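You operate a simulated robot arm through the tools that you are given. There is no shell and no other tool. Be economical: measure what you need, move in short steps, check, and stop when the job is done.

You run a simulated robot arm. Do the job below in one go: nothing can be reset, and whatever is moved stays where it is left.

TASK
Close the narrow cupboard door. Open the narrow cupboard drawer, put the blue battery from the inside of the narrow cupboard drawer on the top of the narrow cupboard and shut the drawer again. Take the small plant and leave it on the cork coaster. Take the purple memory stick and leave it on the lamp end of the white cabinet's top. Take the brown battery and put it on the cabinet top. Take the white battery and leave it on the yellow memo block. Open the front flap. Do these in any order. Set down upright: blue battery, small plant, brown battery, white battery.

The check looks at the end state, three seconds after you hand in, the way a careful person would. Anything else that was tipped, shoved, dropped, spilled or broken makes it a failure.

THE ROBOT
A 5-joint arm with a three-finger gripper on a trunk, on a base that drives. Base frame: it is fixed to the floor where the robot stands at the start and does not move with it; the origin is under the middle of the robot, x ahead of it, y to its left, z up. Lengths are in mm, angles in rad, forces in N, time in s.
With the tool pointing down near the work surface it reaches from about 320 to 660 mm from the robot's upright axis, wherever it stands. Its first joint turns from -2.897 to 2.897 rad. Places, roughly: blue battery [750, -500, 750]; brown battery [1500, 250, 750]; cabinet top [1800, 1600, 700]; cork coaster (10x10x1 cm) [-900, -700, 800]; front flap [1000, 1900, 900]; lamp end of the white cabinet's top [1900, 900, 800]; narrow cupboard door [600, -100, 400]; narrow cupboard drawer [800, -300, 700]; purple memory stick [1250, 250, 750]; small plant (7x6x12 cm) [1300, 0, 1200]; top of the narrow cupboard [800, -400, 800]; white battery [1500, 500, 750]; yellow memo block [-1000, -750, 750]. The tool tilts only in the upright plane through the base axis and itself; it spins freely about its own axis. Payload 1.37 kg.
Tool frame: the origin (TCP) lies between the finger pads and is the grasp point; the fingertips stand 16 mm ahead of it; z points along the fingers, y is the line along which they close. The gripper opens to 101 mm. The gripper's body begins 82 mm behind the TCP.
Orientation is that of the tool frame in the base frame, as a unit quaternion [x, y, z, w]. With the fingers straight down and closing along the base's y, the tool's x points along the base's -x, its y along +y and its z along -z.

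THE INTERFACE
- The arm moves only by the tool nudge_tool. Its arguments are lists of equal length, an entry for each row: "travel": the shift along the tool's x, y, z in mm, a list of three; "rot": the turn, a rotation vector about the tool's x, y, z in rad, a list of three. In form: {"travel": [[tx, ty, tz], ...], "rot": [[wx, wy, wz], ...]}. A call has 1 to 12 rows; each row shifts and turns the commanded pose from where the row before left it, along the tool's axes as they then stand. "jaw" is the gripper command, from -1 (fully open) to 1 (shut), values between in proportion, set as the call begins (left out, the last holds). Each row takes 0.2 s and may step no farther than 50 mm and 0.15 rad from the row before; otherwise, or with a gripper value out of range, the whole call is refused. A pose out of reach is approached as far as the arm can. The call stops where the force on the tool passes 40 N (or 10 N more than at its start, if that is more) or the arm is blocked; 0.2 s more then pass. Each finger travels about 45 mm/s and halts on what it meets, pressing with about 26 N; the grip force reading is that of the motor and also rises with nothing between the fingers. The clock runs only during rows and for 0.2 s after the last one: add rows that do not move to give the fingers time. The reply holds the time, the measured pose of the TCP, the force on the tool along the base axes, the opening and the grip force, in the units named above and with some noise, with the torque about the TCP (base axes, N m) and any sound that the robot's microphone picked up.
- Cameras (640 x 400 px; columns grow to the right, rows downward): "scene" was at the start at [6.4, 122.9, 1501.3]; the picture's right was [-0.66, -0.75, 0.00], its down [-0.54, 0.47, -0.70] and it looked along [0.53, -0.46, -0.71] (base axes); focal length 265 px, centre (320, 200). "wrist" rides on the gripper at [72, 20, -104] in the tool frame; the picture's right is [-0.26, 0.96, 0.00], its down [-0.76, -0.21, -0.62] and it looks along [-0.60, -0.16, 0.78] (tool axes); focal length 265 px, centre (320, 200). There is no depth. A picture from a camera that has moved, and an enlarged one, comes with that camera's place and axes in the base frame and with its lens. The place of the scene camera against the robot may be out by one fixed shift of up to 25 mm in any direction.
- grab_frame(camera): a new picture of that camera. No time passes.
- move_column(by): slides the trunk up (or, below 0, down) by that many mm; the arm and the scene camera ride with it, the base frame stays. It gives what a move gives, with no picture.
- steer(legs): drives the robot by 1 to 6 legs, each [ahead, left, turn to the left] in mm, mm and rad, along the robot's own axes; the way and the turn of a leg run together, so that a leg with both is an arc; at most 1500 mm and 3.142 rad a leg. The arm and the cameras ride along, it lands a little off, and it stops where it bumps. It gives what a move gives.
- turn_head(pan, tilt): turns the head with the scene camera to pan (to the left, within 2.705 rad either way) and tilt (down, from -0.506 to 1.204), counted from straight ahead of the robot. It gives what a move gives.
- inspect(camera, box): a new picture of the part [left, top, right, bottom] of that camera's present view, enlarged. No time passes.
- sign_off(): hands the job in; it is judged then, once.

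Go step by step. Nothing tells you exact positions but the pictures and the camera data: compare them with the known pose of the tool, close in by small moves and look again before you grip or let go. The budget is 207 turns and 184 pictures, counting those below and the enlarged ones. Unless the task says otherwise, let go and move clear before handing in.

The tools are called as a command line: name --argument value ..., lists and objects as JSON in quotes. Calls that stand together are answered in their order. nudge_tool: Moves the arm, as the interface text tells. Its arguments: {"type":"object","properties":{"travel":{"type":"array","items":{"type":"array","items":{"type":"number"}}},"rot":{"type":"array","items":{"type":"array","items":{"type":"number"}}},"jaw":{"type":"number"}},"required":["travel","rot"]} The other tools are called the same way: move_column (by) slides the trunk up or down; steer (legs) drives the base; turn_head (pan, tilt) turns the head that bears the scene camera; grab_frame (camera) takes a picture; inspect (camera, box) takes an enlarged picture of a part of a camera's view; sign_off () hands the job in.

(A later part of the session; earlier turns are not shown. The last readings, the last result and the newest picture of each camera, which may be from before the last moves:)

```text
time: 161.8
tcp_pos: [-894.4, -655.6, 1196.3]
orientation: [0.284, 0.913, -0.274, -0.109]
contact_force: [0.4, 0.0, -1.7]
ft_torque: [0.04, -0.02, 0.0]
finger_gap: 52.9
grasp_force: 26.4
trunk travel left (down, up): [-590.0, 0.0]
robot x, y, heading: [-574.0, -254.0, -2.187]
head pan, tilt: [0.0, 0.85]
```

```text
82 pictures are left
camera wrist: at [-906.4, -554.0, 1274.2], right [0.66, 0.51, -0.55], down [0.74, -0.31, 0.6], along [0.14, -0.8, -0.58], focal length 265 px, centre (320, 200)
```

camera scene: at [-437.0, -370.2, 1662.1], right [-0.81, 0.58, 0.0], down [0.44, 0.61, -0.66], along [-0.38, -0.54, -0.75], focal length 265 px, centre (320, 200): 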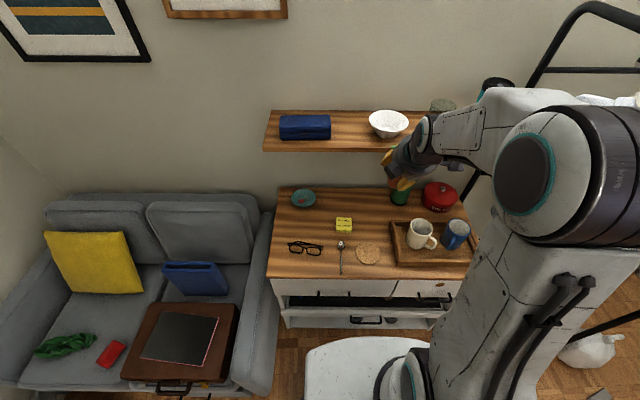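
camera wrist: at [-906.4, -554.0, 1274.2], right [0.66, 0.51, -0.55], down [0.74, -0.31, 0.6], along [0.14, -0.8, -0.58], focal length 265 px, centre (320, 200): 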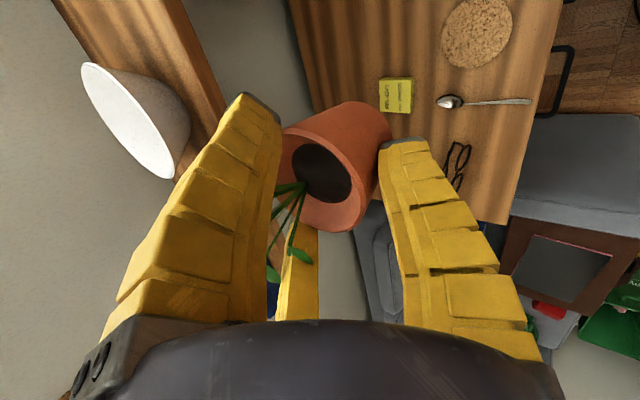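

Coaster located at about U≈1060, V≈-324, with the table at z≈750. I'll align over it and lower the trunk.

nudge_tool --travel '[[-25, -6, 4]]' --rot '[[0, 0, 0]]'

move_column --by -320

grab_frame --camera "wrist"

grab_frame --camera "scene"

```text
time: 162.2
tcp_pos: [-887.3, -668.3, 1194.6]
orientation: [0.28, 0.914, -0.277, -0.101]
contact_force: [0.4, -0.8, -1.0]
ft_torque: [0.04, 0.02, 0.01]
finger_gap: 53.0
grasp_force: 25.9
out of reach, approached as far as the arm can: row 1
trunk travel left (down, up): [-590.0, 0.0]
robot x, y, heading: [-573.6, -255.9, -2.189]
head pan, tilt: [0.0, 0.85]
```

```text
time: 165.4
tcp_pos: [-886.9, -667.4, 875.4]
orientation: [0.281, 0.913, -0.277, -0.101]
contact_force: [-0.3, 0.1, -0.3]
ft_torque: [0.05, -0.01, -0.01]
finger_gap: 52.7
grasp_force: 26.1
trunk travel left (down, up): [-270.0, 320.0]
robot x, y, heading: [-574.3, -253.2, -2.191]
head pan, tilt: [0.0, 0.85]
```

```text
81 pictures are left
camera wrist: at [-901.2, -566.1, 952.1], right [0.66, 0.51, -0.55], down [0.74, -0.3, 0.61], along [0.15, -0.81, -0.57], focal length 265 px, centre (320, 200)
```

wrist: 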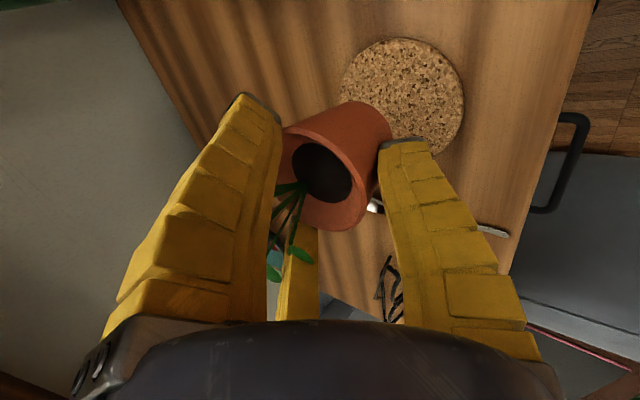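

```text
80 pictures are left
camera scene: at [-436.9, -370.0, 1342.1], right [-0.81, 0.58, 0.0], down [0.44, 0.61, -0.66], along [-0.38, -0.54, -0.75], focal length 265 px, centre (320, 200)
```

scene: 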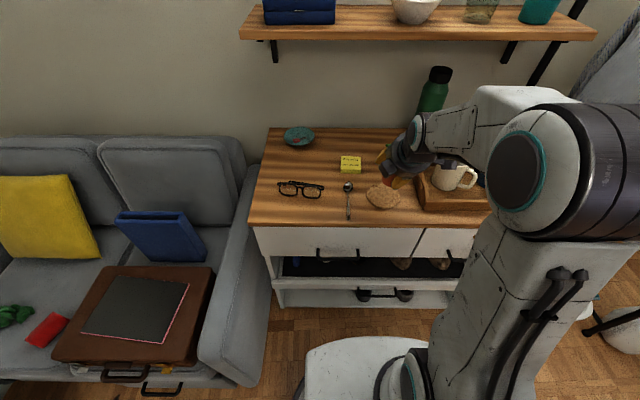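

nudge_tool --travel '[[-5, 14, 21], [0, 14, 21]]' --rot '[[0, 0, 0], [0, 0, 0]]'

grab_frame --camera "wrist"

inspect --camera "scene" --box '[330, 130, 450, 230]'

```text
time: 166.0
tcp_pos: [-885.5, -670.8, 824.2]
orientation: [0.28, 0.913, -0.278, -0.1]
contact_force: [0.6, 0.5, -1.9]
ft_torque: [0.03, 0.03, 0.0]
finger_gap: 52.4
grasp_force: 26.0
trunk travel left (down, up): [-270.0, 320.0]
robot x, y, heading: [-575.6, -254.0, -2.188]
head pan, tilt: [0.0, 0.85]
```

```text
79 pictures are left
camera wrist: at [-899.6, -568.1, 901.3], right [0.66, 0.51, -0.55], down [0.74, -0.29, 0.61], along [0.15, -0.81, -0.57], focal length 265 px, centre (320, 200)
```

wrist: 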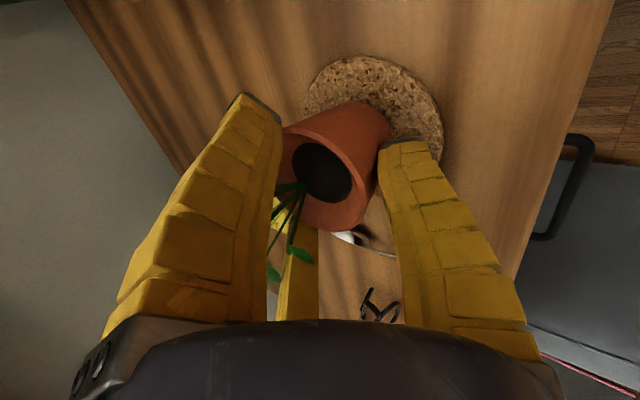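

```text
4.00 times, centred on (390, 180) of scene
camera zoom: at [-436.9, -370.1, 1342.1], right [-0.81, 0.58, 0.0], down [0.44, 0.61, -0.66], along [-0.38, -0.54, -0.75], focal length 1060 px, centre (40, 280)
```

zoom: 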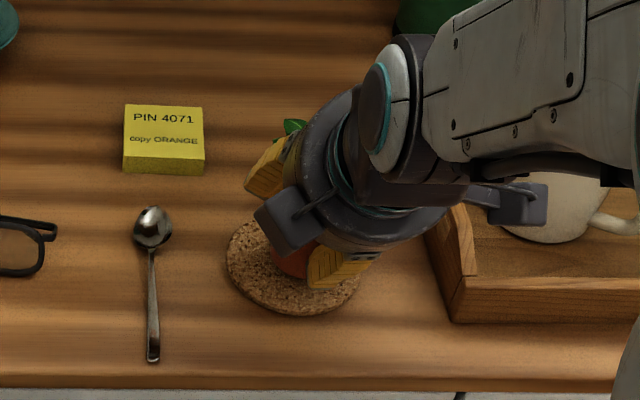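

Aligned above the coaster. Lowering slowly until contact.

nudge_tool --travel '[[0, 3.4, 5], [0, 2.3, 3.3], [0, 2.3, 3.3], [0, 1.7, 2.5]]' --rot '[[0, 0, 0], [0, 0, 0], [0, 0, 0], [0, 0, 0]]'

grab_frame --camera "wrist"

```text
time: 167.0
tcp_pos: [-886.8, -672.6, 810.4]
orientation: [0.28, 0.912, -0.283, -0.102]
contact_force: [-4.7, -7.4, 23.7]
ft_torque: [-0.03, 0.19, 0.1]
finger_gap: 64.2
grasp_force: 26.3
trunk travel left (down, up): [-270.0, 320.0]
robot x, y, heading: [-574.8, -255.9, -2.188]
head pan, tilt: [0.0, 0.85]
```

```text
77 pictures are left
camera wrist: at [-900.5, -569.1, 886.8], right [0.65, 0.51, -0.56], down [0.74, -0.29, 0.61], along [0.15, -0.81, -0.57], focal length 265 px, centre (320, 200)
```

wrist: 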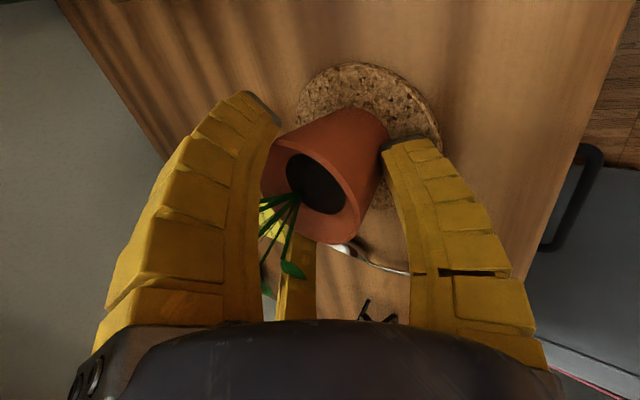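

nudge_tool --travel '[[0, -1.7, -2.5], [0, -1.1, -1.7], [0, 0, 0]]' --rot '[[0, 0, 0], [0, 0, 0], [0, 0, 0]]'

nudge_tool --travel '[[0, 0, 0], [0, 0, 0], [0, 0, 0], [0, 0, 0]]' --rot '[[0, 0, 0], [0, 0, 0], [0, 0, 0], [0, 0, 0]]' --jaw -0.6

grab_frame --camera "wrist"

```text
time: 167.8
tcp_pos: [-883.8, -669.2, 811.5]
orientation: [0.28, 0.914, -0.275, -0.099]
contact_force: [-2.1, -1.5, 8.0]
ft_torque: [0.06, 0.13, 0.01]
finger_gap: 62.9
grasp_force: 25.3
trunk travel left (down, up): [-270.0, 320.0]
robot x, y, heading: [-574.8, -253.7, -2.191]
head pan, tilt: [0.0, 0.85]
```

```text
time: 168.8
tcp_pos: [-884.6, -670.1, 812.6]
orientation: [0.281, 0.913, -0.277, -0.101]
contact_force: [-0.9, -0.3, -1.0]
ft_torque: [0.0, 0.02, 0.0]
finger_gap: 83.0
grasp_force: 1.9
trunk travel left (down, up): [-270.0, 320.0]
robot x, y, heading: [-570.0, -254.4, -2.189]
head pan, tilt: [0.0, 0.85]
```

```text
76 pictures are left
camera wrist: at [-899.2, -567.9, 889.0], right [0.66, 0.52, -0.55], down [0.74, -0.29, 0.61], along [0.15, -0.81, -0.57], focal length 265 px, centre (320, 200)
```

wrist: 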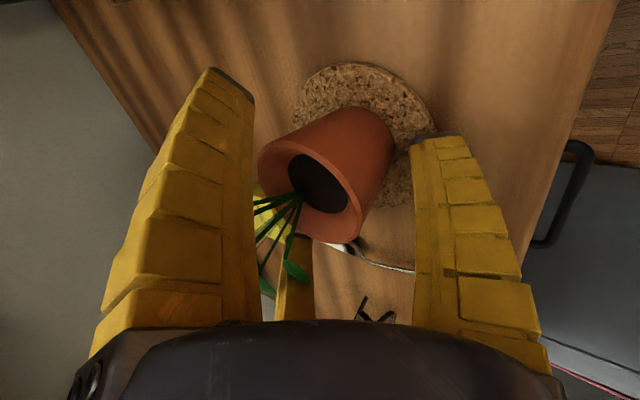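

Released. Withdrawing along the tool axis.

nudge_tool --travel '[[0, 0, -25], [0, 0, -35], [0, 0, -35], [0, 0, -35]]' --rot '[[0, 0, 0], [0, 0, 0], [0, 0, 0], [0, 0, 0]]' --jaw -1

grab_frame --camera "wrist"

inspect --camera "scene" --box '[330, 130, 450, 230]'

```text
time: 169.8
tcp_pos: [-840.8, -611.9, 920.7]
orientation: [0.279, 0.914, -0.277, -0.1]
contact_force: [-0.2, -1.6, 0.9]
ft_torque: [0.02, -0.03, 0.02]
finger_gap: 100.5
grasp_force: 0.1
trunk travel left (down, up): [-270.0, 320.0]
robot x, y, heading: [-575.6, -253.3, -2.193]
head pan, tilt: [0.0, 0.85]
```

```text
75 pictures are left
camera wrist: at [-855.0, -509.0, 997.2], right [0.66, 0.52, -0.55], down [0.74, -0.29, 0.61], along [0.15, -0.81, -0.57], focal length 265 px, centre (320, 200)
```

wrist: 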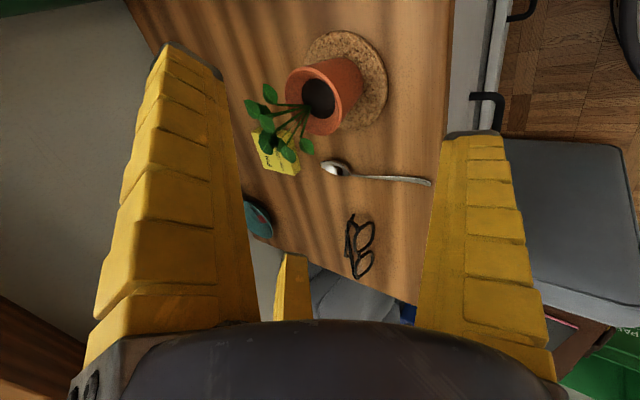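

```text
4.00 times, centred on (390, 180) of scene
camera zoom: at [-436.8, -370.0, 1342.0], right [-0.81, 0.58, 0.0], down [0.44, 0.61, -0.66], along [-0.38, -0.54, -0.75], focal length 1060 px, centre (40, 280)
```

zoom: 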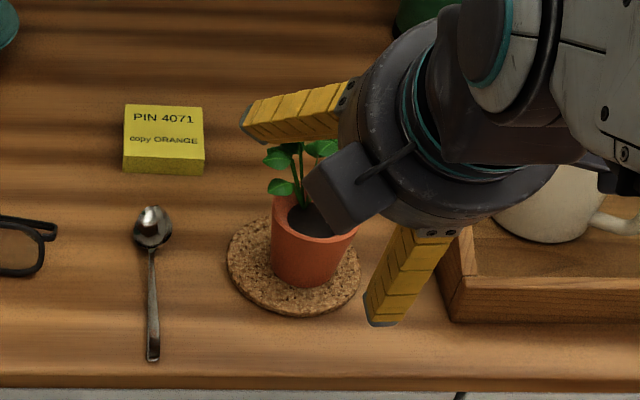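

The plant stands well on the coaster, and I've measured the memo block at U≈1185, V≈-243. Now back to the white cabinet for the memory stick.

move_column --by 200

steer --legs '[[-640, 385, 0], [0, 0, 1.574], [230, 760, 0]]'

turn_head --pan 0.1 --tilt 0.75

grab_frame --camera "scene"

```text
time: 171.9
tcp_pos: [-841.5, -610.7, 1119.6]
orientation: [0.281, 0.913, -0.277, -0.1]
contact_force: [-0.2, 1.0, 0.9]
ft_torque: [0.01, -0.02, -0.01]
finger_gap: 100.8
grasp_force: 0.1
trunk travel left (down, up): [-470.0, 120.0]
robot x, y, heading: [-572.9, -252.8, -2.189]
head pan, tilt: [0.0, 0.85]
```

```text
time: 183.7
tcp_pos: [1099.6, 268.2, 1120.5]
orientation: [-0.449, 0.844, -0.266, 0.125]
contact_force: [0.0, 0.7, -0.2]
ft_torque: [-0.02, 0.01, -0.01]
finger_gap: 100.6
grasp_force: 0.1
trunk travel left (down, up): [-470.0, 120.0]
robot x, y, heading: [741.2, 533.1, -0.616]
head pan, tilt: [0.0, 0.85]
```

```text
time: 184.3
tcp_pos: [1100.2, 267.8, 1120.6]
orientation: [-0.449, 0.844, -0.266, 0.125]
contact_force: [0.2, -0.2, 0.5]
ft_torque: [-0.03, -0.03, 0.01]
finger_gap: 100.7
grasp_force: 0.1
trunk travel left (down, up): [-470.0, 120.0]
robot x, y, heading: [743.8, 537.7, -0.617]
head pan, tilt: [0.099, 0.75]
```

```text
73 pictures are left
camera scene: at [872.6, 671.1, 1550.0], right [-0.5, -0.87, 0.0], down [-0.59, 0.34, -0.73], along [0.63, -0.36, -0.68], focal length 265 px, centre (320, 200)
```

scene: 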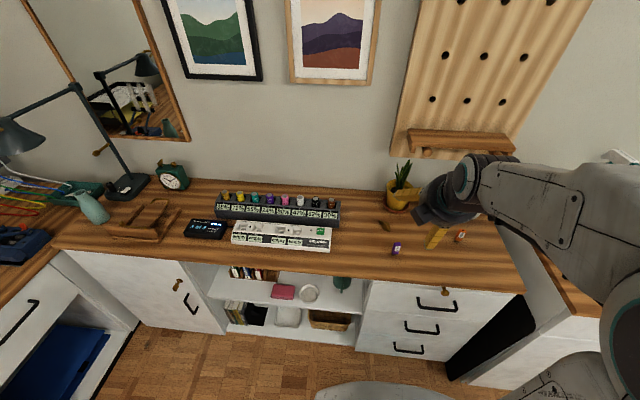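

nudge_tool --travel '[[0, 0, 0], [0, 0, 0], [0, 0, 0], [0, 0, 0], [0, 0, 40], [0, 0, 40], [0, 0, 20]]' --rot '[[-0.15, 0, 0], [-0.15, 0, 0], [-0.15, 0, 0], [-0.148, 0, 0], [0, 0, 0], [0, 0, 0], [0, 0, 0]]'

grab_frame --camera "wrist"

inspect --camera "scene" --box '[360, 200, 480, 275]'

```text
time: 185.9
tcp_pos: [1094.1, 259.6, 1019.9]
orientation: [-0.466, 0.885, 0.001, 0.0]
contact_force: [0.3, -0.4, -0.5]
ft_torque: [0.01, 0.01, 0.0]
finger_gap: 101.0
grasp_force: 0.1
out of reach, approached as far as the arm can: row 2, 3
trunk travel left (down, up): [-470.0, 120.0]
robot x, y, heading: [746.8, 534.5, -0.62]
head pan, tilt: [0.099, 0.75]
```

```text
72 pictures are left
camera wrist: at [1038.2, 213.1, 1124.6], right [-0.64, 0.76, 0.0], down [0.6, 0.51, 0.62], along [0.48, 0.4, -0.78], focal length 265 px, centre (320, 200)
```

wrist: 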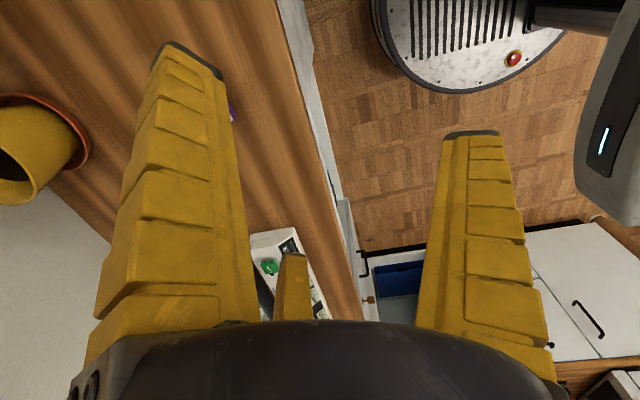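

```text
5.33 times, centred on (420, 238) of scene
camera zoom: at [872.8, 670.9, 1550.1], right [-0.5, -0.87, 0.0], down [-0.59, 0.34, -0.73], along [0.63, -0.36, -0.68], focal length 1413 px, centre (-213, 0)
```

zoom: 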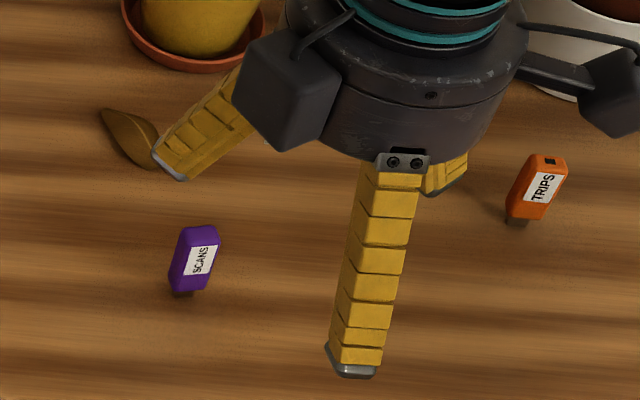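

The purple stick lies flat with its length pointing toward me, near p≈836, q≈853. I'll turn the tool so two fingers press one side and one the other.

nudge_tool --travel '[[0, 0, 0], [0, 0, 0], [0, 0, 0], [0, 0, 0], [0, 0, 0], [0, 0, 0], [0, 0, 0], [0, 0, 0], [0, 0, 0], [0, 0, 0], [0, 0, 0]]' --rot '[[0, 0, 0.143], [0, 0, 0.143], [0, 0, 0.143], [0, 0, 0.143], [0, 0, 0.143], [0, 0, 0.143], [0, 0, 0.143], [0, 0, 0.143], [0, 0, 0.143], [0, 0, 0.143], [0, 0, 0.141]]' --jaw -0.1

nudge_tool --travel '[[-30, 4, 0], [-30, 4, 0], [-20, 4, 30], [0, 0, 20]]' --rot '[[0, 0, 0], [0, 0, 0], [0, 0, 0], [0, 0, 0]]'

grab_frame --camera "wrist"

```text
time: 188.3
tcp_pos: [1094.1, 259.5, 1020.7]
orientation: [0.298, 0.955, -0.001, 0.001]
contact_force: [-0.4, 0.0, 0.2]
ft_torque: [0.02, -0.03, -0.01]
finger_gap: 59.3
grasp_force: 2.8
trunk travel left (down, up): [-470.0, 120.0]
robot x, y, heading: [742.1, 534.7, -0.626]
head pan, tilt: [0.099, 0.75]
```

```text
time: 189.3
tcp_pos: [1167.2, 223.6, 970.1]
orientation: [0.295, 0.955, 0.0, 0.0]
contact_force: [0.1, -0.5, 0.6]
ft_torque: [0.02, 0.02, 0.02]
finger_gap: 59.4
grasp_force: 3.2
trunk travel left (down, up): [-470.0, 120.0]
robot x, y, heading: [741.0, 532.6, -0.617]
head pan, tilt: [0.099, 0.75]
```

```text
70 pictures are left
camera wrist: at [1118.4, 281.5, 1073.9], right [0.76, 0.64, 0.0], down [0.51, -0.6, 0.62], along [0.4, -0.47, -0.78], focal length 265 px, centre (320, 200)
```

wrist: 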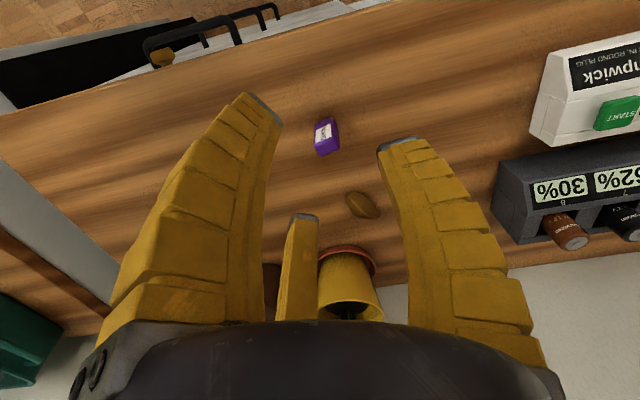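

inspect --camera "wrist" --box '[280, 100, 376, 160]'

inspect --camera "wrist" --box '[480, 60, 640, 260]'

```text
6.67 times, centred on (328, 130) of wrist
camera zoom: at [1118.4, 281.5, 1073.9], right [0.76, 0.64, 0.0], down [0.51, -0.6, 0.62], along [0.4, -0.47, -0.78], focal length 1769 px, centre (267, 667)
```

zoom: 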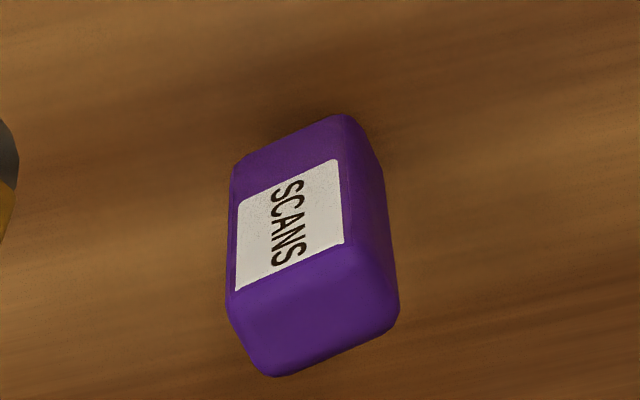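

```text
2.00 times, centred on (560, 160) of wrist
camera zoom: at [1118.4, 281.5, 1073.9], right [0.76, 0.64, 0.0], down [0.51, -0.6, 0.62], along [0.4, -0.47, -0.78], focal length 531 px, centre (-160, 280)
```

zoom: 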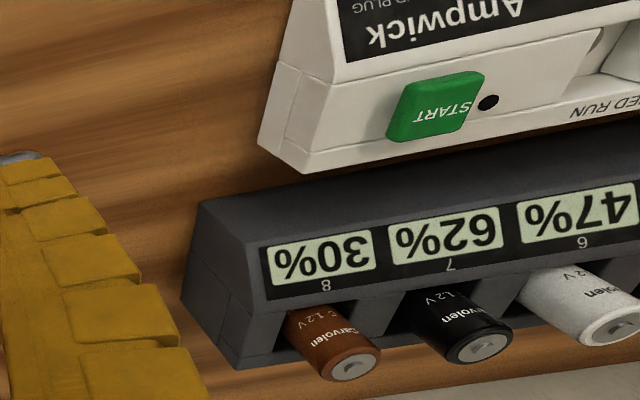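

The stick actually stands upright, top near z≈891. I'll centre on it and descend like for the battery.

nudge_tool --travel '[[-17, 1, 0], [0, 0, 30], [0, 0, 30], [0, 0, 28]]' --rot '[[0, 0, 0], [0, 0, 0], [0, 0, 0], [0, 0, 0]]' --jaw 0.1

grab_frame --camera "wrist"

```text
time: 190.3
tcp_pos: [1180.3, 211.7, 881.2]
orientation: [0.296, 0.955, -0.001, 0.0]
contact_force: [-0.1, -0.2, -0.3]
ft_torque: [0.01, 0.06, -0.01]
finger_gap: 49.5
grasp_force: 2.5
trunk travel left (down, up): [-470.0, 120.0]
robot x, y, heading: [742.8, 535.3, -0.622]
head pan, tilt: [0.099, 0.75]
```

```text
67 pictures are left
camera wrist: at [1132.1, 270.1, 985.9], right [0.76, 0.64, 0.0], down [0.51, -0.6, 0.62], along [0.4, -0.47, -0.78], focal length 265 px, centre (320, 200)
```

wrist: 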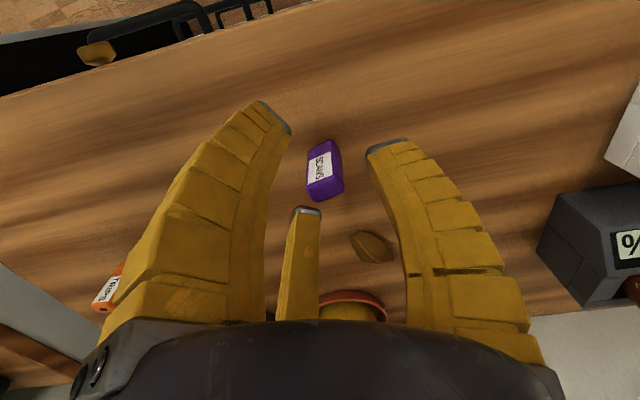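

nudge_tool --travel '[[0, 4, 5], [0, 0, 4]]' --rot '[[0, 0, 0], [0, 0, 0]]'

nudge_tool --travel '[[0, 0, 0], [0, 0, 0], [0, 0, 0], [0, 0, 0], [0, 0, 0]]' --rot '[[0, 0, 0], [0, 0, 0], [0, 0, 0], [0, 0, 0], [0, 0, 0]]' --jaw 1

grab_frame --camera "wrist"

nudge_tool --travel '[[0, 0, -10], [0, 0, -15], [0, 0, -20]]' --rot '[[0, 0, 0], [0, 0, 0], [0, 0, 0]]'

grab_frame --camera "wrist"

```text
time: 190.9
tcp_pos: [1182.5, 215.0, 875.3]
orientation: [0.297, 0.955, -0.001, 0.002]
contact_force: [1.5, -3.0, 11.0]
ft_torque: [-0.31, -0.13, 0.0]
finger_gap: 52.8
grasp_force: 3.8
trunk travel left (down, up): [-470.0, 120.0]
robot x, y, heading: [741.0, 535.5, -0.621]
head pan, tilt: [0.099, 0.75]
```

```text
time: 192.2
tcp_pos: [1181.4, 216.2, 873.8]
orientation: [0.297, 0.955, 0.0, -0.001]
contact_force: [0.3, -0.2, -0.1]
ft_torque: [0.01, 0.0, 0.02]
finger_gap: 0.0
grasp_force: 26.1
trunk travel left (down, up): [-470.0, 120.0]
robot x, y, heading: [741.2, 531.8, -0.619]
head pan, tilt: [0.099, 0.75]
```

```text
66 pictures are left
camera wrist: at [1134.3, 273.4, 977.2], right [0.76, 0.64, 0.0], down [0.51, -0.6, 0.62], along [0.4, -0.47, -0.78], focal length 265 px, centre (320, 200)
```

wrist: 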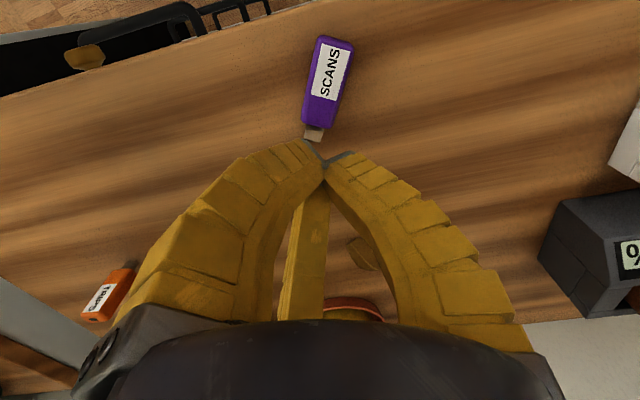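

```text
time: 192.9
tcp_pos: [1183.3, 215.7, 918.8]
orientation: [0.296, 0.955, 0.0, 0.0]
contact_force: [-0.6, -0.5, 0.1]
ft_torque: [0.03, 0.02, 0.02]
finger_gap: 0.2
grasp_force: 25.8
trunk travel left (down, up): [-470.0, 120.0]
robot x, y, heading: [738.5, 537.0, -0.618]
head pan, tilt: [0.099, 0.75]
```

```text
65 pictures are left
camera wrist: at [1134.9, 274.3, 1022.2], right [0.76, 0.64, 0.0], down [0.51, -0.6, 0.62], along [0.4, -0.47, -0.78], focal length 265 px, centre (320, 200)
```

wrist: 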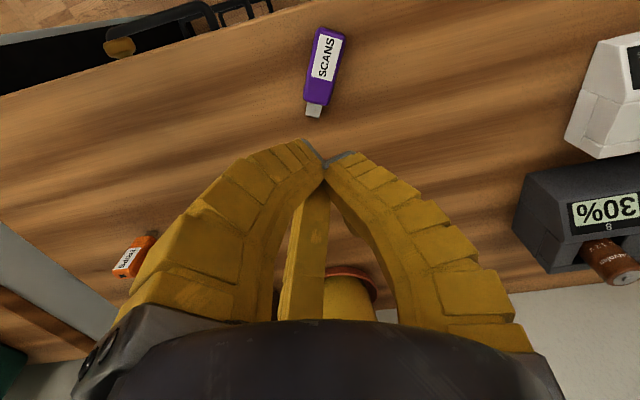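

The stick tipped over and now lies flat near p≈804, q≈869. I'll realign so two fingers pinch its sides and one its end.

nudge_tool --travel '[[20, 7, -10], [21, 6, -10], [0, 0, 0], [0, 0, 0], [0, 0, 0], [0, 0, 0], [0, 0, 0], [0, 0, 0], [0, 0, 0], [0, 0, 0]]' --rot '[[0, 0, 0], [0, 0, 0], [0, 0, -0.136], [0, 0, -0.136], [0, 0, -0.136], [0, 0, -0.136], [0, 0, -0.136], [0, 0, -0.136], [0, 0, -0.136], [0, 0, -0.138]]' --jaw -0.1

grab_frame --camera "wrist"

```text
time: 195.2
tcp_pos: [1155.5, 250.8, 937.8]
orientation: [-0.242, 0.97, 0.0, 0.0]
contact_force: [0.2, -0.4, 0.5]
ft_torque: [-0.01, -0.04, 0.01]
finger_gap: 59.4
grasp_force: 2.9
trunk travel left (down, up): [-470.0, 120.0]
robot x, y, heading: [740.0, 532.1, -0.619]
head pan, tilt: [0.099, 0.75]
```

```text
64 pictures are left
camera wrist: at [1083.8, 235.5, 1041.6], right [-0.22, 0.98, 0.0], down [0.77, 0.17, 0.62], along [0.6, 0.14, -0.78], focal length 265 px, centre (320, 200)
```

wrist: 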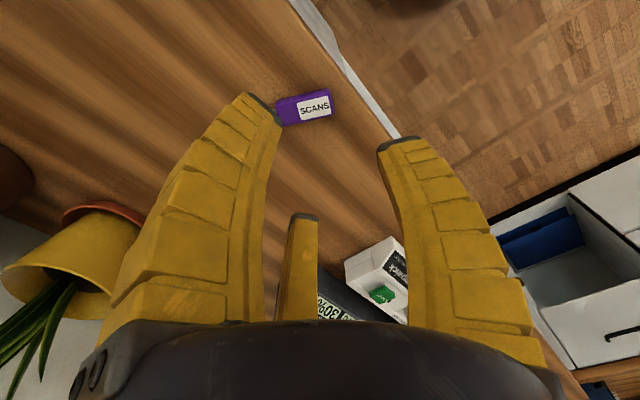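

nudge_tool --travel '[[13, -6.5, 0], [0, 0, 20], [0, 0, 20]]' --rot '[[0, 0, 0], [0, 0, 0], [0, 0, 0]]'

grab_frame --camera "wrist"

```text
time: 195.9
tcp_pos: [1147.9, 238.3, 896.1]
orientation: [-0.241, 0.971, 0.001, 0.0]
contact_force: [0.7, -0.6, 0.2]
ft_torque: [0.0, -0.01, -0.02]
finger_gap: 59.0
grasp_force: 2.8
trunk travel left (down, up): [-470.0, 120.0]
robot x, y, heading: [741.3, 532.7, -0.618]
head pan, tilt: [0.099, 0.75]
```

```text
63 pictures are left
camera wrist: at [1075.2, 222.7, 1001.5], right [-0.22, 0.98, 0.0], down [0.77, 0.17, 0.62], along [0.61, 0.14, -0.78], focal length 265 px, centre (320, 200)
```

wrist: 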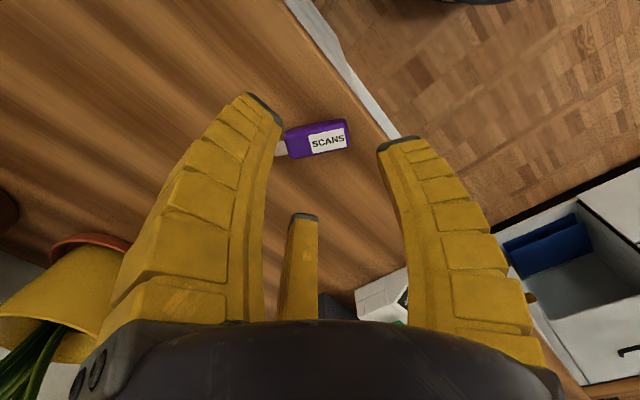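

nudge_tool --travel '[[7, 0, 10], [0, 0, 7], [0, 0, 3], [0, 0, 2]]' --rot '[[0, 0, 0], [0, 0, 0], [0, 0, 0], [0, 0, 0]]'

grab_frame --camera "wrist"

```text
time: 196.9
tcp_pos: [1140.2, 234.0, 876.0]
orientation: [-0.241, 0.971, 0.0, 0.0]
contact_force: [-0.3, 1.0, 0.0]
ft_torque: [0.02, -0.02, -0.01]
finger_gap: 59.3
grasp_force: 2.7
trunk travel left (down, up): [-470.0, 120.0]
robot x, y, heading: [741.7, 536.3, -0.62]
head pan, tilt: [0.099, 0.75]
```

```text
62 pictures are left
camera wrist: at [1068.1, 218.7, 980.3], right [-0.22, 0.98, 0.0], down [0.76, 0.17, 0.62], along [0.61, 0.13, -0.78], focal length 265 px, centre (320, 200)
```

wrist: 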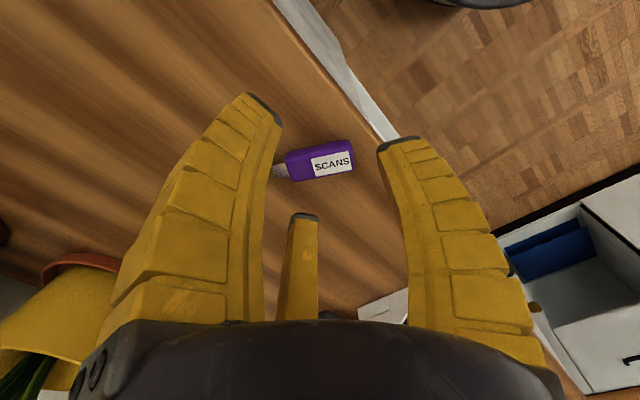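

nudge_tool --travel '[[0, 0, 4], [0, 0, 4], [0, 0, 2], [0, 0, 2]]' --rot '[[0, 0, 0], [0, 0, 0], [0, 0, 0], [0, 0, 0]]'

nudge_tool --travel '[[0, 0, 0], [0, 0, 0], [0, 0, 0], [0, 0, 0], [0, 0, 0]]' --rot '[[0, 0, 0], [0, 0, 0], [0, 0, 0], [0, 0, 0], [0, 0, 0]]' --jaw 1

nudge_tool --travel '[[0, 0, -8], [0, 0, -12], [0, 0, -20]]' --rot '[[0, 0, 0], [0, 0, 0], [0, 0, 0]]'

grab_frame --camera "wrist"

```text
time: 197.9
tcp_pos: [1140.2, 233.6, 862.8]
orientation: [-0.241, 0.97, 0.001, 0.001]
contact_force: [0.0, -0.3, 0.0]
ft_torque: [-0.04, 0.02, 0.0]
finger_gap: 59.4
grasp_force: 2.9
trunk travel left (down, up): [-470.0, 120.0]
robot x, y, heading: [740.7, 534.1, -0.619]
head pan, tilt: [0.099, 0.75]
```

```text
time: 199.2
tcp_pos: [1142.3, 234.9, 864.5]
orientation: [-0.241, 0.971, 0.0, 0.0]
contact_force: [0.5, 0.2, 0.5]
ft_torque: [0.04, 0.01, -0.01]
finger_gap: 0.0
grasp_force: 25.6
trunk travel left (down, up): [-470.0, 120.0]
robot x, y, heading: [742.2, 532.9, -0.616]
head pan, tilt: [0.099, 0.75]
```

```text
time: 199.9
tcp_pos: [1141.3, 236.8, 904.4]
orientation: [-0.241, 0.971, 0.0, 0.0]
contact_force: [0.9, 0.1, -0.7]
ft_torque: [0.01, 0.01, 0.0]
finger_gap: 0.2
grasp_force: 26.1
trunk travel left (down, up): [-470.0, 120.0]
robot x, y, heading: [741.9, 538.0, -0.62]
head pan, tilt: [0.099, 0.75]
```

```text
61 pictures are left
camera wrist: at [1068.9, 220.0, 1008.2], right [-0.22, 0.98, 0.0], down [0.76, 0.17, 0.62], along [0.61, 0.13, -0.78], focal length 265 px, centre (320, 200)
```

wrist: 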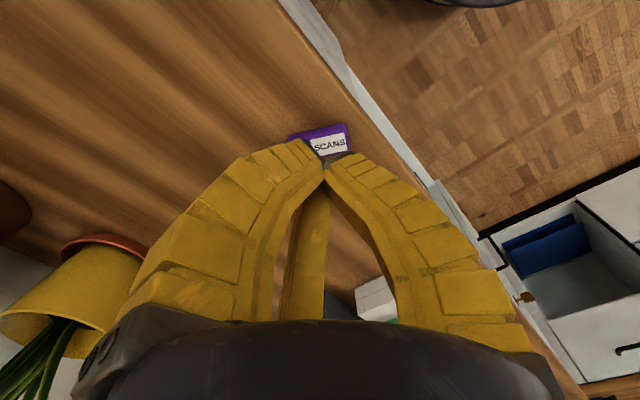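

The white cabinet's top is lower than I assumed, about z≈820. I'll correct the offset and go down to the real surface.

nudge_tool --travel '[[-14, -3, 0], [0, 0, 0], [0, 0, 0], [0, 0, 25], [0, 0, 25]]' --rot '[[0, 0, 0], [0, 0, 0], [0, 0, 0], [0, 0, 0], [0, 0, 0]]' --jaw -0.1

nudge_tool --travel '[[0, 0, 6], [0, 0, 4], [0, 0, 3], [0, 0, 3]]' --rot '[[0, 0, 0], [0, 0, 0], [0, 0, 0], [0, 0, 0]]'

grab_frame --camera "wrist"

```text
time: 201.2
tcp_pos: [1153.5, 238.7, 853.9]
orientation: [-0.24, 0.971, 0.0, 0.0]
contact_force: [0.9, 0.1, -0.3]
ft_torque: [0.01, -0.02, 0.02]
finger_gap: 59.3
grasp_force: 2.9
trunk travel left (down, up): [-470.0, 120.0]
robot x, y, heading: [738.3, 532.4, -0.621]
head pan, tilt: [0.099, 0.75]
```

```text
time: 202.2
tcp_pos: [1152.8, 238.1, 837.6]
orientation: [-0.242, 0.97, 0.0, 0.0]
contact_force: [0.6, 0.5, 0.3]
ft_torque: [-0.01, 0.03, 0.0]
finger_gap: 59.3
grasp_force: 3.0
trunk travel left (down, up): [-470.0, 120.0]
robot x, y, heading: [742.8, 531.1, -0.619]
head pan, tilt: [0.099, 0.75]
```

```text
60 pictures are left
camera wrist: at [1081.6, 222.1, 941.9], right [-0.22, 0.98, 0.0], down [0.77, 0.17, 0.62], along [0.61, 0.14, -0.78], focal length 265 px, centre (320, 200)
```

wrist: 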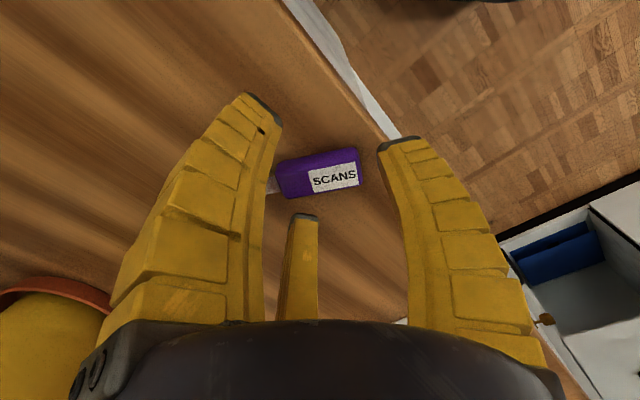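

nudge_tool --travel '[[0, 0, 3], [0, 0, 2], [0, 0, 0]]' --rot '[[0, 0, 0], [0, 0, 0], [0, 0, 0]]'

nudge_tool --travel '[[0, 0, 0], [0, 0, 0], [0, 0, 0], [0, 0, 0], [0, 0, 0]]' --rot '[[0, 0, 0], [0, 0, 0], [0, 0, 0], [0, 0, 0], [0, 0, 0]]' --jaw 1

nudge_tool --travel '[[0, 0, -8], [0, 0, -12], [0, 0, -20]]' --rot '[[0, 0, 0], [0, 0, 0], [0, 0, 0]]'

grab_frame --camera "wrist"

```text
time: 202.9
tcp_pos: [1153.4, 237.8, 832.8]
orientation: [-0.241, 0.971, -0.001, 0.001]
contact_force: [0.6, 0.3, -0.2]
ft_torque: [0.02, 0.02, 0.03]
finger_gap: 59.2
grasp_force: 2.4
trunk travel left (down, up): [-470.0, 120.0]
robot x, y, heading: [741.8, 531.5, -0.616]
head pan, tilt: [0.099, 0.75]
```

```text
time: 204.2
tcp_pos: [1153.9, 239.2, 833.3]
orientation: [-0.241, 0.97, -0.001, 0.001]
contact_force: [-0.1, -0.4, 0.7]
ft_torque: [-0.01, 0.02, 0.0]
finger_gap: 0.0
grasp_force: 26.3
trunk travel left (down, up): [-470.0, 120.0]
robot x, y, heading: [743.6, 538.7, -0.618]
head pan, tilt: [0.099, 0.75]
```

```text
time: 204.9
tcp_pos: [1155.6, 238.2, 874.3]
orientation: [-0.241, 0.971, 0.0, 0.0]
contact_force: [0.3, 0.0, 0.5]
ft_torque: [0.01, 0.02, -0.04]
finger_gap: 0.0
grasp_force: 26.1
trunk travel left (down, up): [-470.0, 120.0]
robot x, y, heading: [742.9, 533.6, -0.621]
head pan, tilt: [0.099, 0.75]
```

```text
59 pictures are left
camera wrist: at [1081.9, 223.3, 976.7], right [-0.22, 0.98, 0.0], down [0.77, 0.17, 0.62], along [0.61, 0.14, -0.78], focal length 265 px, centre (320, 200)
```

wrist: 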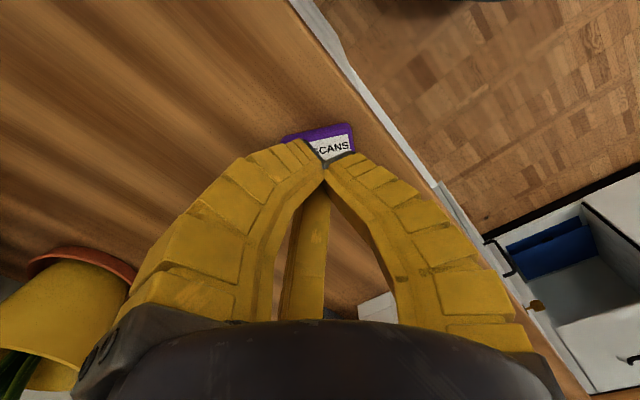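

nudge_tool --travel '[[-8.3, -2.5, 0], [0, 0, 0], [0, 0, 0], [0, 0, 20], [0, 0, 20]]' --rot '[[0, 0, 0], [0, 0, 0], [0, 0, 0], [0, 0, 0], [0, 0, 0]]' --jaw -0.1

nudge_tool --travel '[[0, 0, 3], [0, 0, 3], [0, 0, 2], [0, 0, 2]]' --rot '[[0, 0, 0], [0, 0, 0], [0, 0, 0], [0, 0, 0]]'

grab_frame --camera "wrist"

```text
time: 206.2
tcp_pos: [1161.4, 239.7, 833.4]
orientation: [-0.241, 0.97, 0.0, -0.001]
contact_force: [0.0, 0.0, -0.4]
ft_torque: [-0.01, 0.0, 0.02]
finger_gap: 59.2
grasp_force: 2.9
trunk travel left (down, up): [-470.0, 120.0]
robot x, y, heading: [740.4, 536.0, -0.619]
head pan, tilt: [0.099, 0.75]
```

```text
time: 207.2
tcp_pos: [1162.0, 238.2, 822.7]
orientation: [-0.241, 0.971, 0.0, 0.0]
contact_force: [-0.3, 0.7, -0.4]
ft_torque: [-0.01, -0.01, -0.01]
finger_gap: 59.3
grasp_force: 2.8
trunk travel left (down, up): [-470.0, 120.0]
robot x, y, heading: [740.0, 538.3, -0.622]
head pan, tilt: [0.099, 0.75]
```

```text
58 pictures are left
camera wrist: at [1089.8, 223.5, 926.5], right [-0.22, 0.98, 0.0], down [0.77, 0.17, 0.62], along [0.61, 0.14, -0.78], focal length 265 px, centre (320, 200)
```

wrist: 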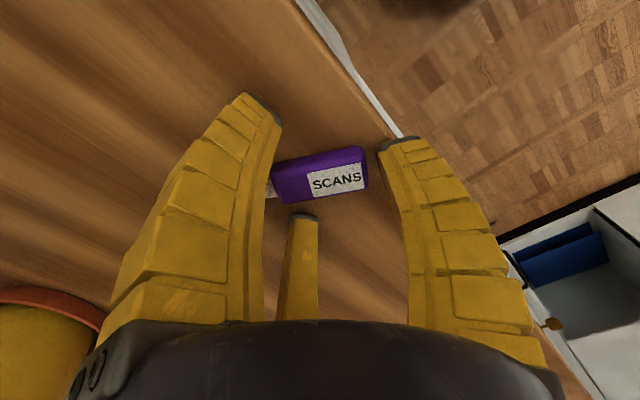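

nudge_tool --travel '[[0, 0, 2], [0, 0, 2], [0, 0, 2], [0, 0, 1]]' --rot '[[0, 0, 0], [0, 0, 0], [0, 0, 0], [0, 0, 0]]'

nudge_tool --travel '[[0, 0, 0], [0, 0, 0], [0, 0, 0], [0, 0, 0], [0, 0, 0]]' --rot '[[0, 0, 0], [0, 0, 0], [0, 0, 0], [0, 0, 0], [0, 0, 0]]' --jaw 1

grab_frame --camera "wrist"

```text
time: 208.2
tcp_pos: [1161.8, 238.7, 816.5]
orientation: [-0.241, 0.971, 0.0, -0.001]
contact_force: [0.1, -0.8, 0.6]
ft_torque: [-0.03, 0.0, 0.03]
finger_gap: 59.3
grasp_force: 2.9
trunk travel left (down, up): [-470.0, 120.0]
robot x, y, heading: [742.9, 533.3, -0.62]
head pan, tilt: [0.099, 0.75]
```

```text
time: 209.3
tcp_pos: [1161.8, 237.5, 815.7]
orientation: [-0.242, 0.97, -0.001, 0.001]
contact_force: [-0.2, 0.4, 6.4]
ft_torque: [0.12, -0.05, -0.03]
finger_gap: 22.6
grasp_force: 26.1
trunk travel left (down, up): [-470.0, 120.0]
robot x, y, heading: [741.7, 530.1, -0.619]
head pan, tilt: [0.099, 0.75]
```

```text
57 pictures are left
camera wrist: at [1089.5, 223.5, 920.4], right [-0.22, 0.98, 0.0], down [0.76, 0.17, 0.62], along [0.61, 0.13, -0.78], focal length 265 px, centre (320, 200)
```

wrist: 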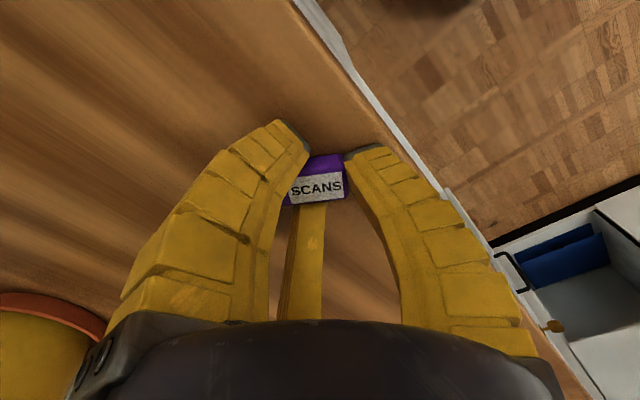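

Now it's pinched (gap 22.6). Lifting slowly.

nudge_tool --travel '[[0, 0, -5], [0, 0, -8], [0, 0, -12], [0, 0, -20]]' --rot '[[0, 0, 0], [0, 0, 0], [0, 0, 0], [0, 0, 0]]'

grab_frame --camera "wrist"

```text
time: 210.3
tcp_pos: [1162.3, 240.6, 861.2]
orientation: [-0.241, 0.971, 0.0, 0.0]
contact_force: [-0.1, -0.3, -0.1]
ft_torque: [0.01, 0.01, 0.03]
finger_gap: 20.4
grasp_force: 26.0
trunk travel left (down, up): [-470.0, 120.0]
robot x, y, heading: [741.7, 531.5, -0.617]
head pan, tilt: [0.099, 0.75]
```

```text
56 pictures are left
camera wrist: at [1090.3, 224.8, 965.1], right [-0.22, 0.98, 0.0], down [0.77, 0.17, 0.62], along [0.61, 0.14, -0.78], focal length 265 px, centre (320, 200)
```

wrist: 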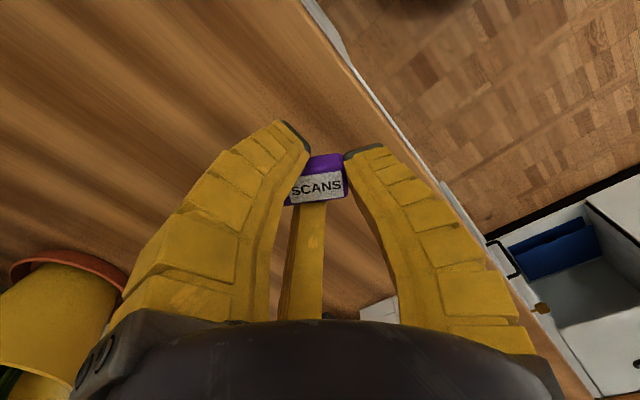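

The stick is held. The spot will be near the lamp end, at about p≈825, q≈1940. I'll raise and drive left along the cabinet.

nudge_tool --travel '[[0, 0, -45], [0, 0, -45], [0, 0, -45]]' --rot '[[0, 0, 0], [0, 0, 0], [0, 0, 0]]'

steer --legs '[[20, 835, 0]]'

turn_head --pan 0.3 --tilt 0.8

grab_frame --camera "scene"

```text
time: 211.2
tcp_pos: [1164.5, 243.3, 995.5]
orientation: [-0.241, 0.97, 0.0, 0.0]
contact_force: [-0.2, -0.1, 0.3]
ft_torque: [0.03, -0.01, 0.02]
finger_gap: 20.4
grasp_force: 25.9
trunk travel left (down, up): [-470.0, 120.0]
robot x, y, heading: [742.6, 535.4, -0.621]
head pan, tilt: [0.099, 0.75]
```

```text
time: 215.6
tcp_pos: [1665.6, 909.2, 994.2]
orientation: [-0.239, 0.971, 0.0, 0.0]
contact_force: [-0.8, -0.1, 0.3]
ft_torque: [0.0, 0.03, -0.01]
finger_gap: 19.9
grasp_force: 26.0
trunk travel left (down, up): [-470.0, 120.0]
robot x, y, heading: [1245.3, 1202.7, -0.625]
head pan, tilt: [0.099, 0.75]
```

```text
time: 216.3
tcp_pos: [1667.0, 908.6, 994.9]
orientation: [-0.24, 0.971, 0.0, 0.001]
contact_force: [1.4, -0.5, -0.6]
ft_torque: [-0.06, -0.01, 0.03]
finger_gap: 19.3
grasp_force: 26.3
trunk travel left (down, up): [-470.0, 120.0]
robot x, y, heading: [1243.5, 1203.1, -0.625]
head pan, tilt: [0.3, 0.799]
```

```text
55 pictures are left
camera scene: at [1380.4, 1354.1, 1546.1], right [-0.32, -0.95, 0.0], down [-0.68, 0.23, -0.7], along [0.66, -0.22, -0.72], focal length 265 px, centre (320, 200)
```

scene: 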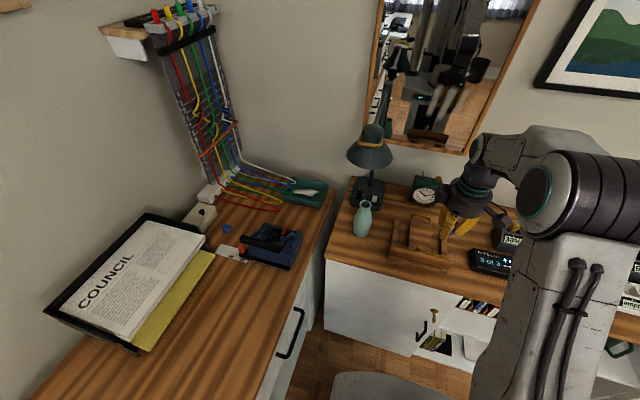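

nudge_tool --travel '[[-38, 24, 0], [-38, 24, 0], [-38, 24, 0], [-38, 24, 0], [0, 0, 40], [0, 0, 40], [0, 0, 40]]' --rot '[[0, 0, 0], [0, 0, 0], [0, 0, 0], [0, 0, 0], [0, 0, 0], [0, 0, 0], [0, 0, 0]]'

grab_frame --camera "wrist"

inspect --camera "scene" --box '[310, 160, 470, 290]'

```text
time: 217.9
tcp_pos: [1755.5, 1063.3, 874.6]
orientation: [-0.239, 0.971, 0.0, -0.001]
contact_force: [0.1, -0.5, -1.0]
ft_torque: [0.0, 0.0, 0.01]
finger_gap: 19.5
grasp_force: 26.0
trunk travel left (down, up): [-470.0, 120.0]
robot x, y, heading: [1243.7, 1197.7, -0.623]
head pan, tilt: [0.3, 0.799]
```

```text
54 pictures are left
camera wrist: at [1683.5, 1048.5, 979.2], right [-0.21, 0.98, 0.0], down [0.77, 0.17, 0.62], along [0.61, 0.13, -0.78], focal length 265 px, centre (320, 200)
```

wrist: 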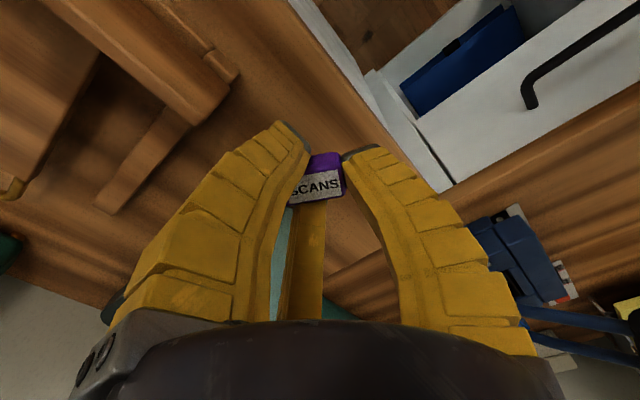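

```text
3.08 times, centred on (390, 225) of scene
camera zoom: at [1380.9, 1354.2, 1546.1], right [-0.32, -0.95, 0.0], down [-0.68, 0.23, -0.7], along [0.66, -0.22, -0.72], focal length 815 px, centre (105, 123)
```

zoom: 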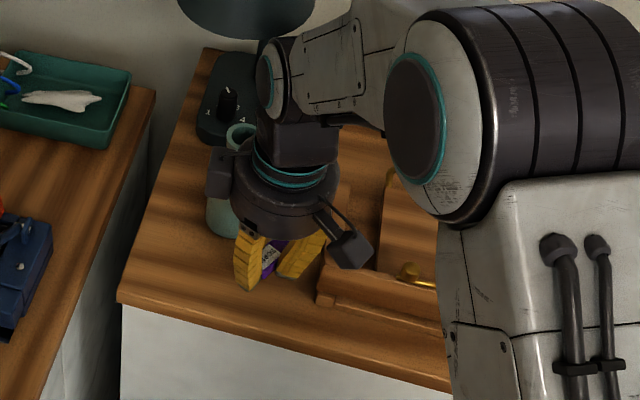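

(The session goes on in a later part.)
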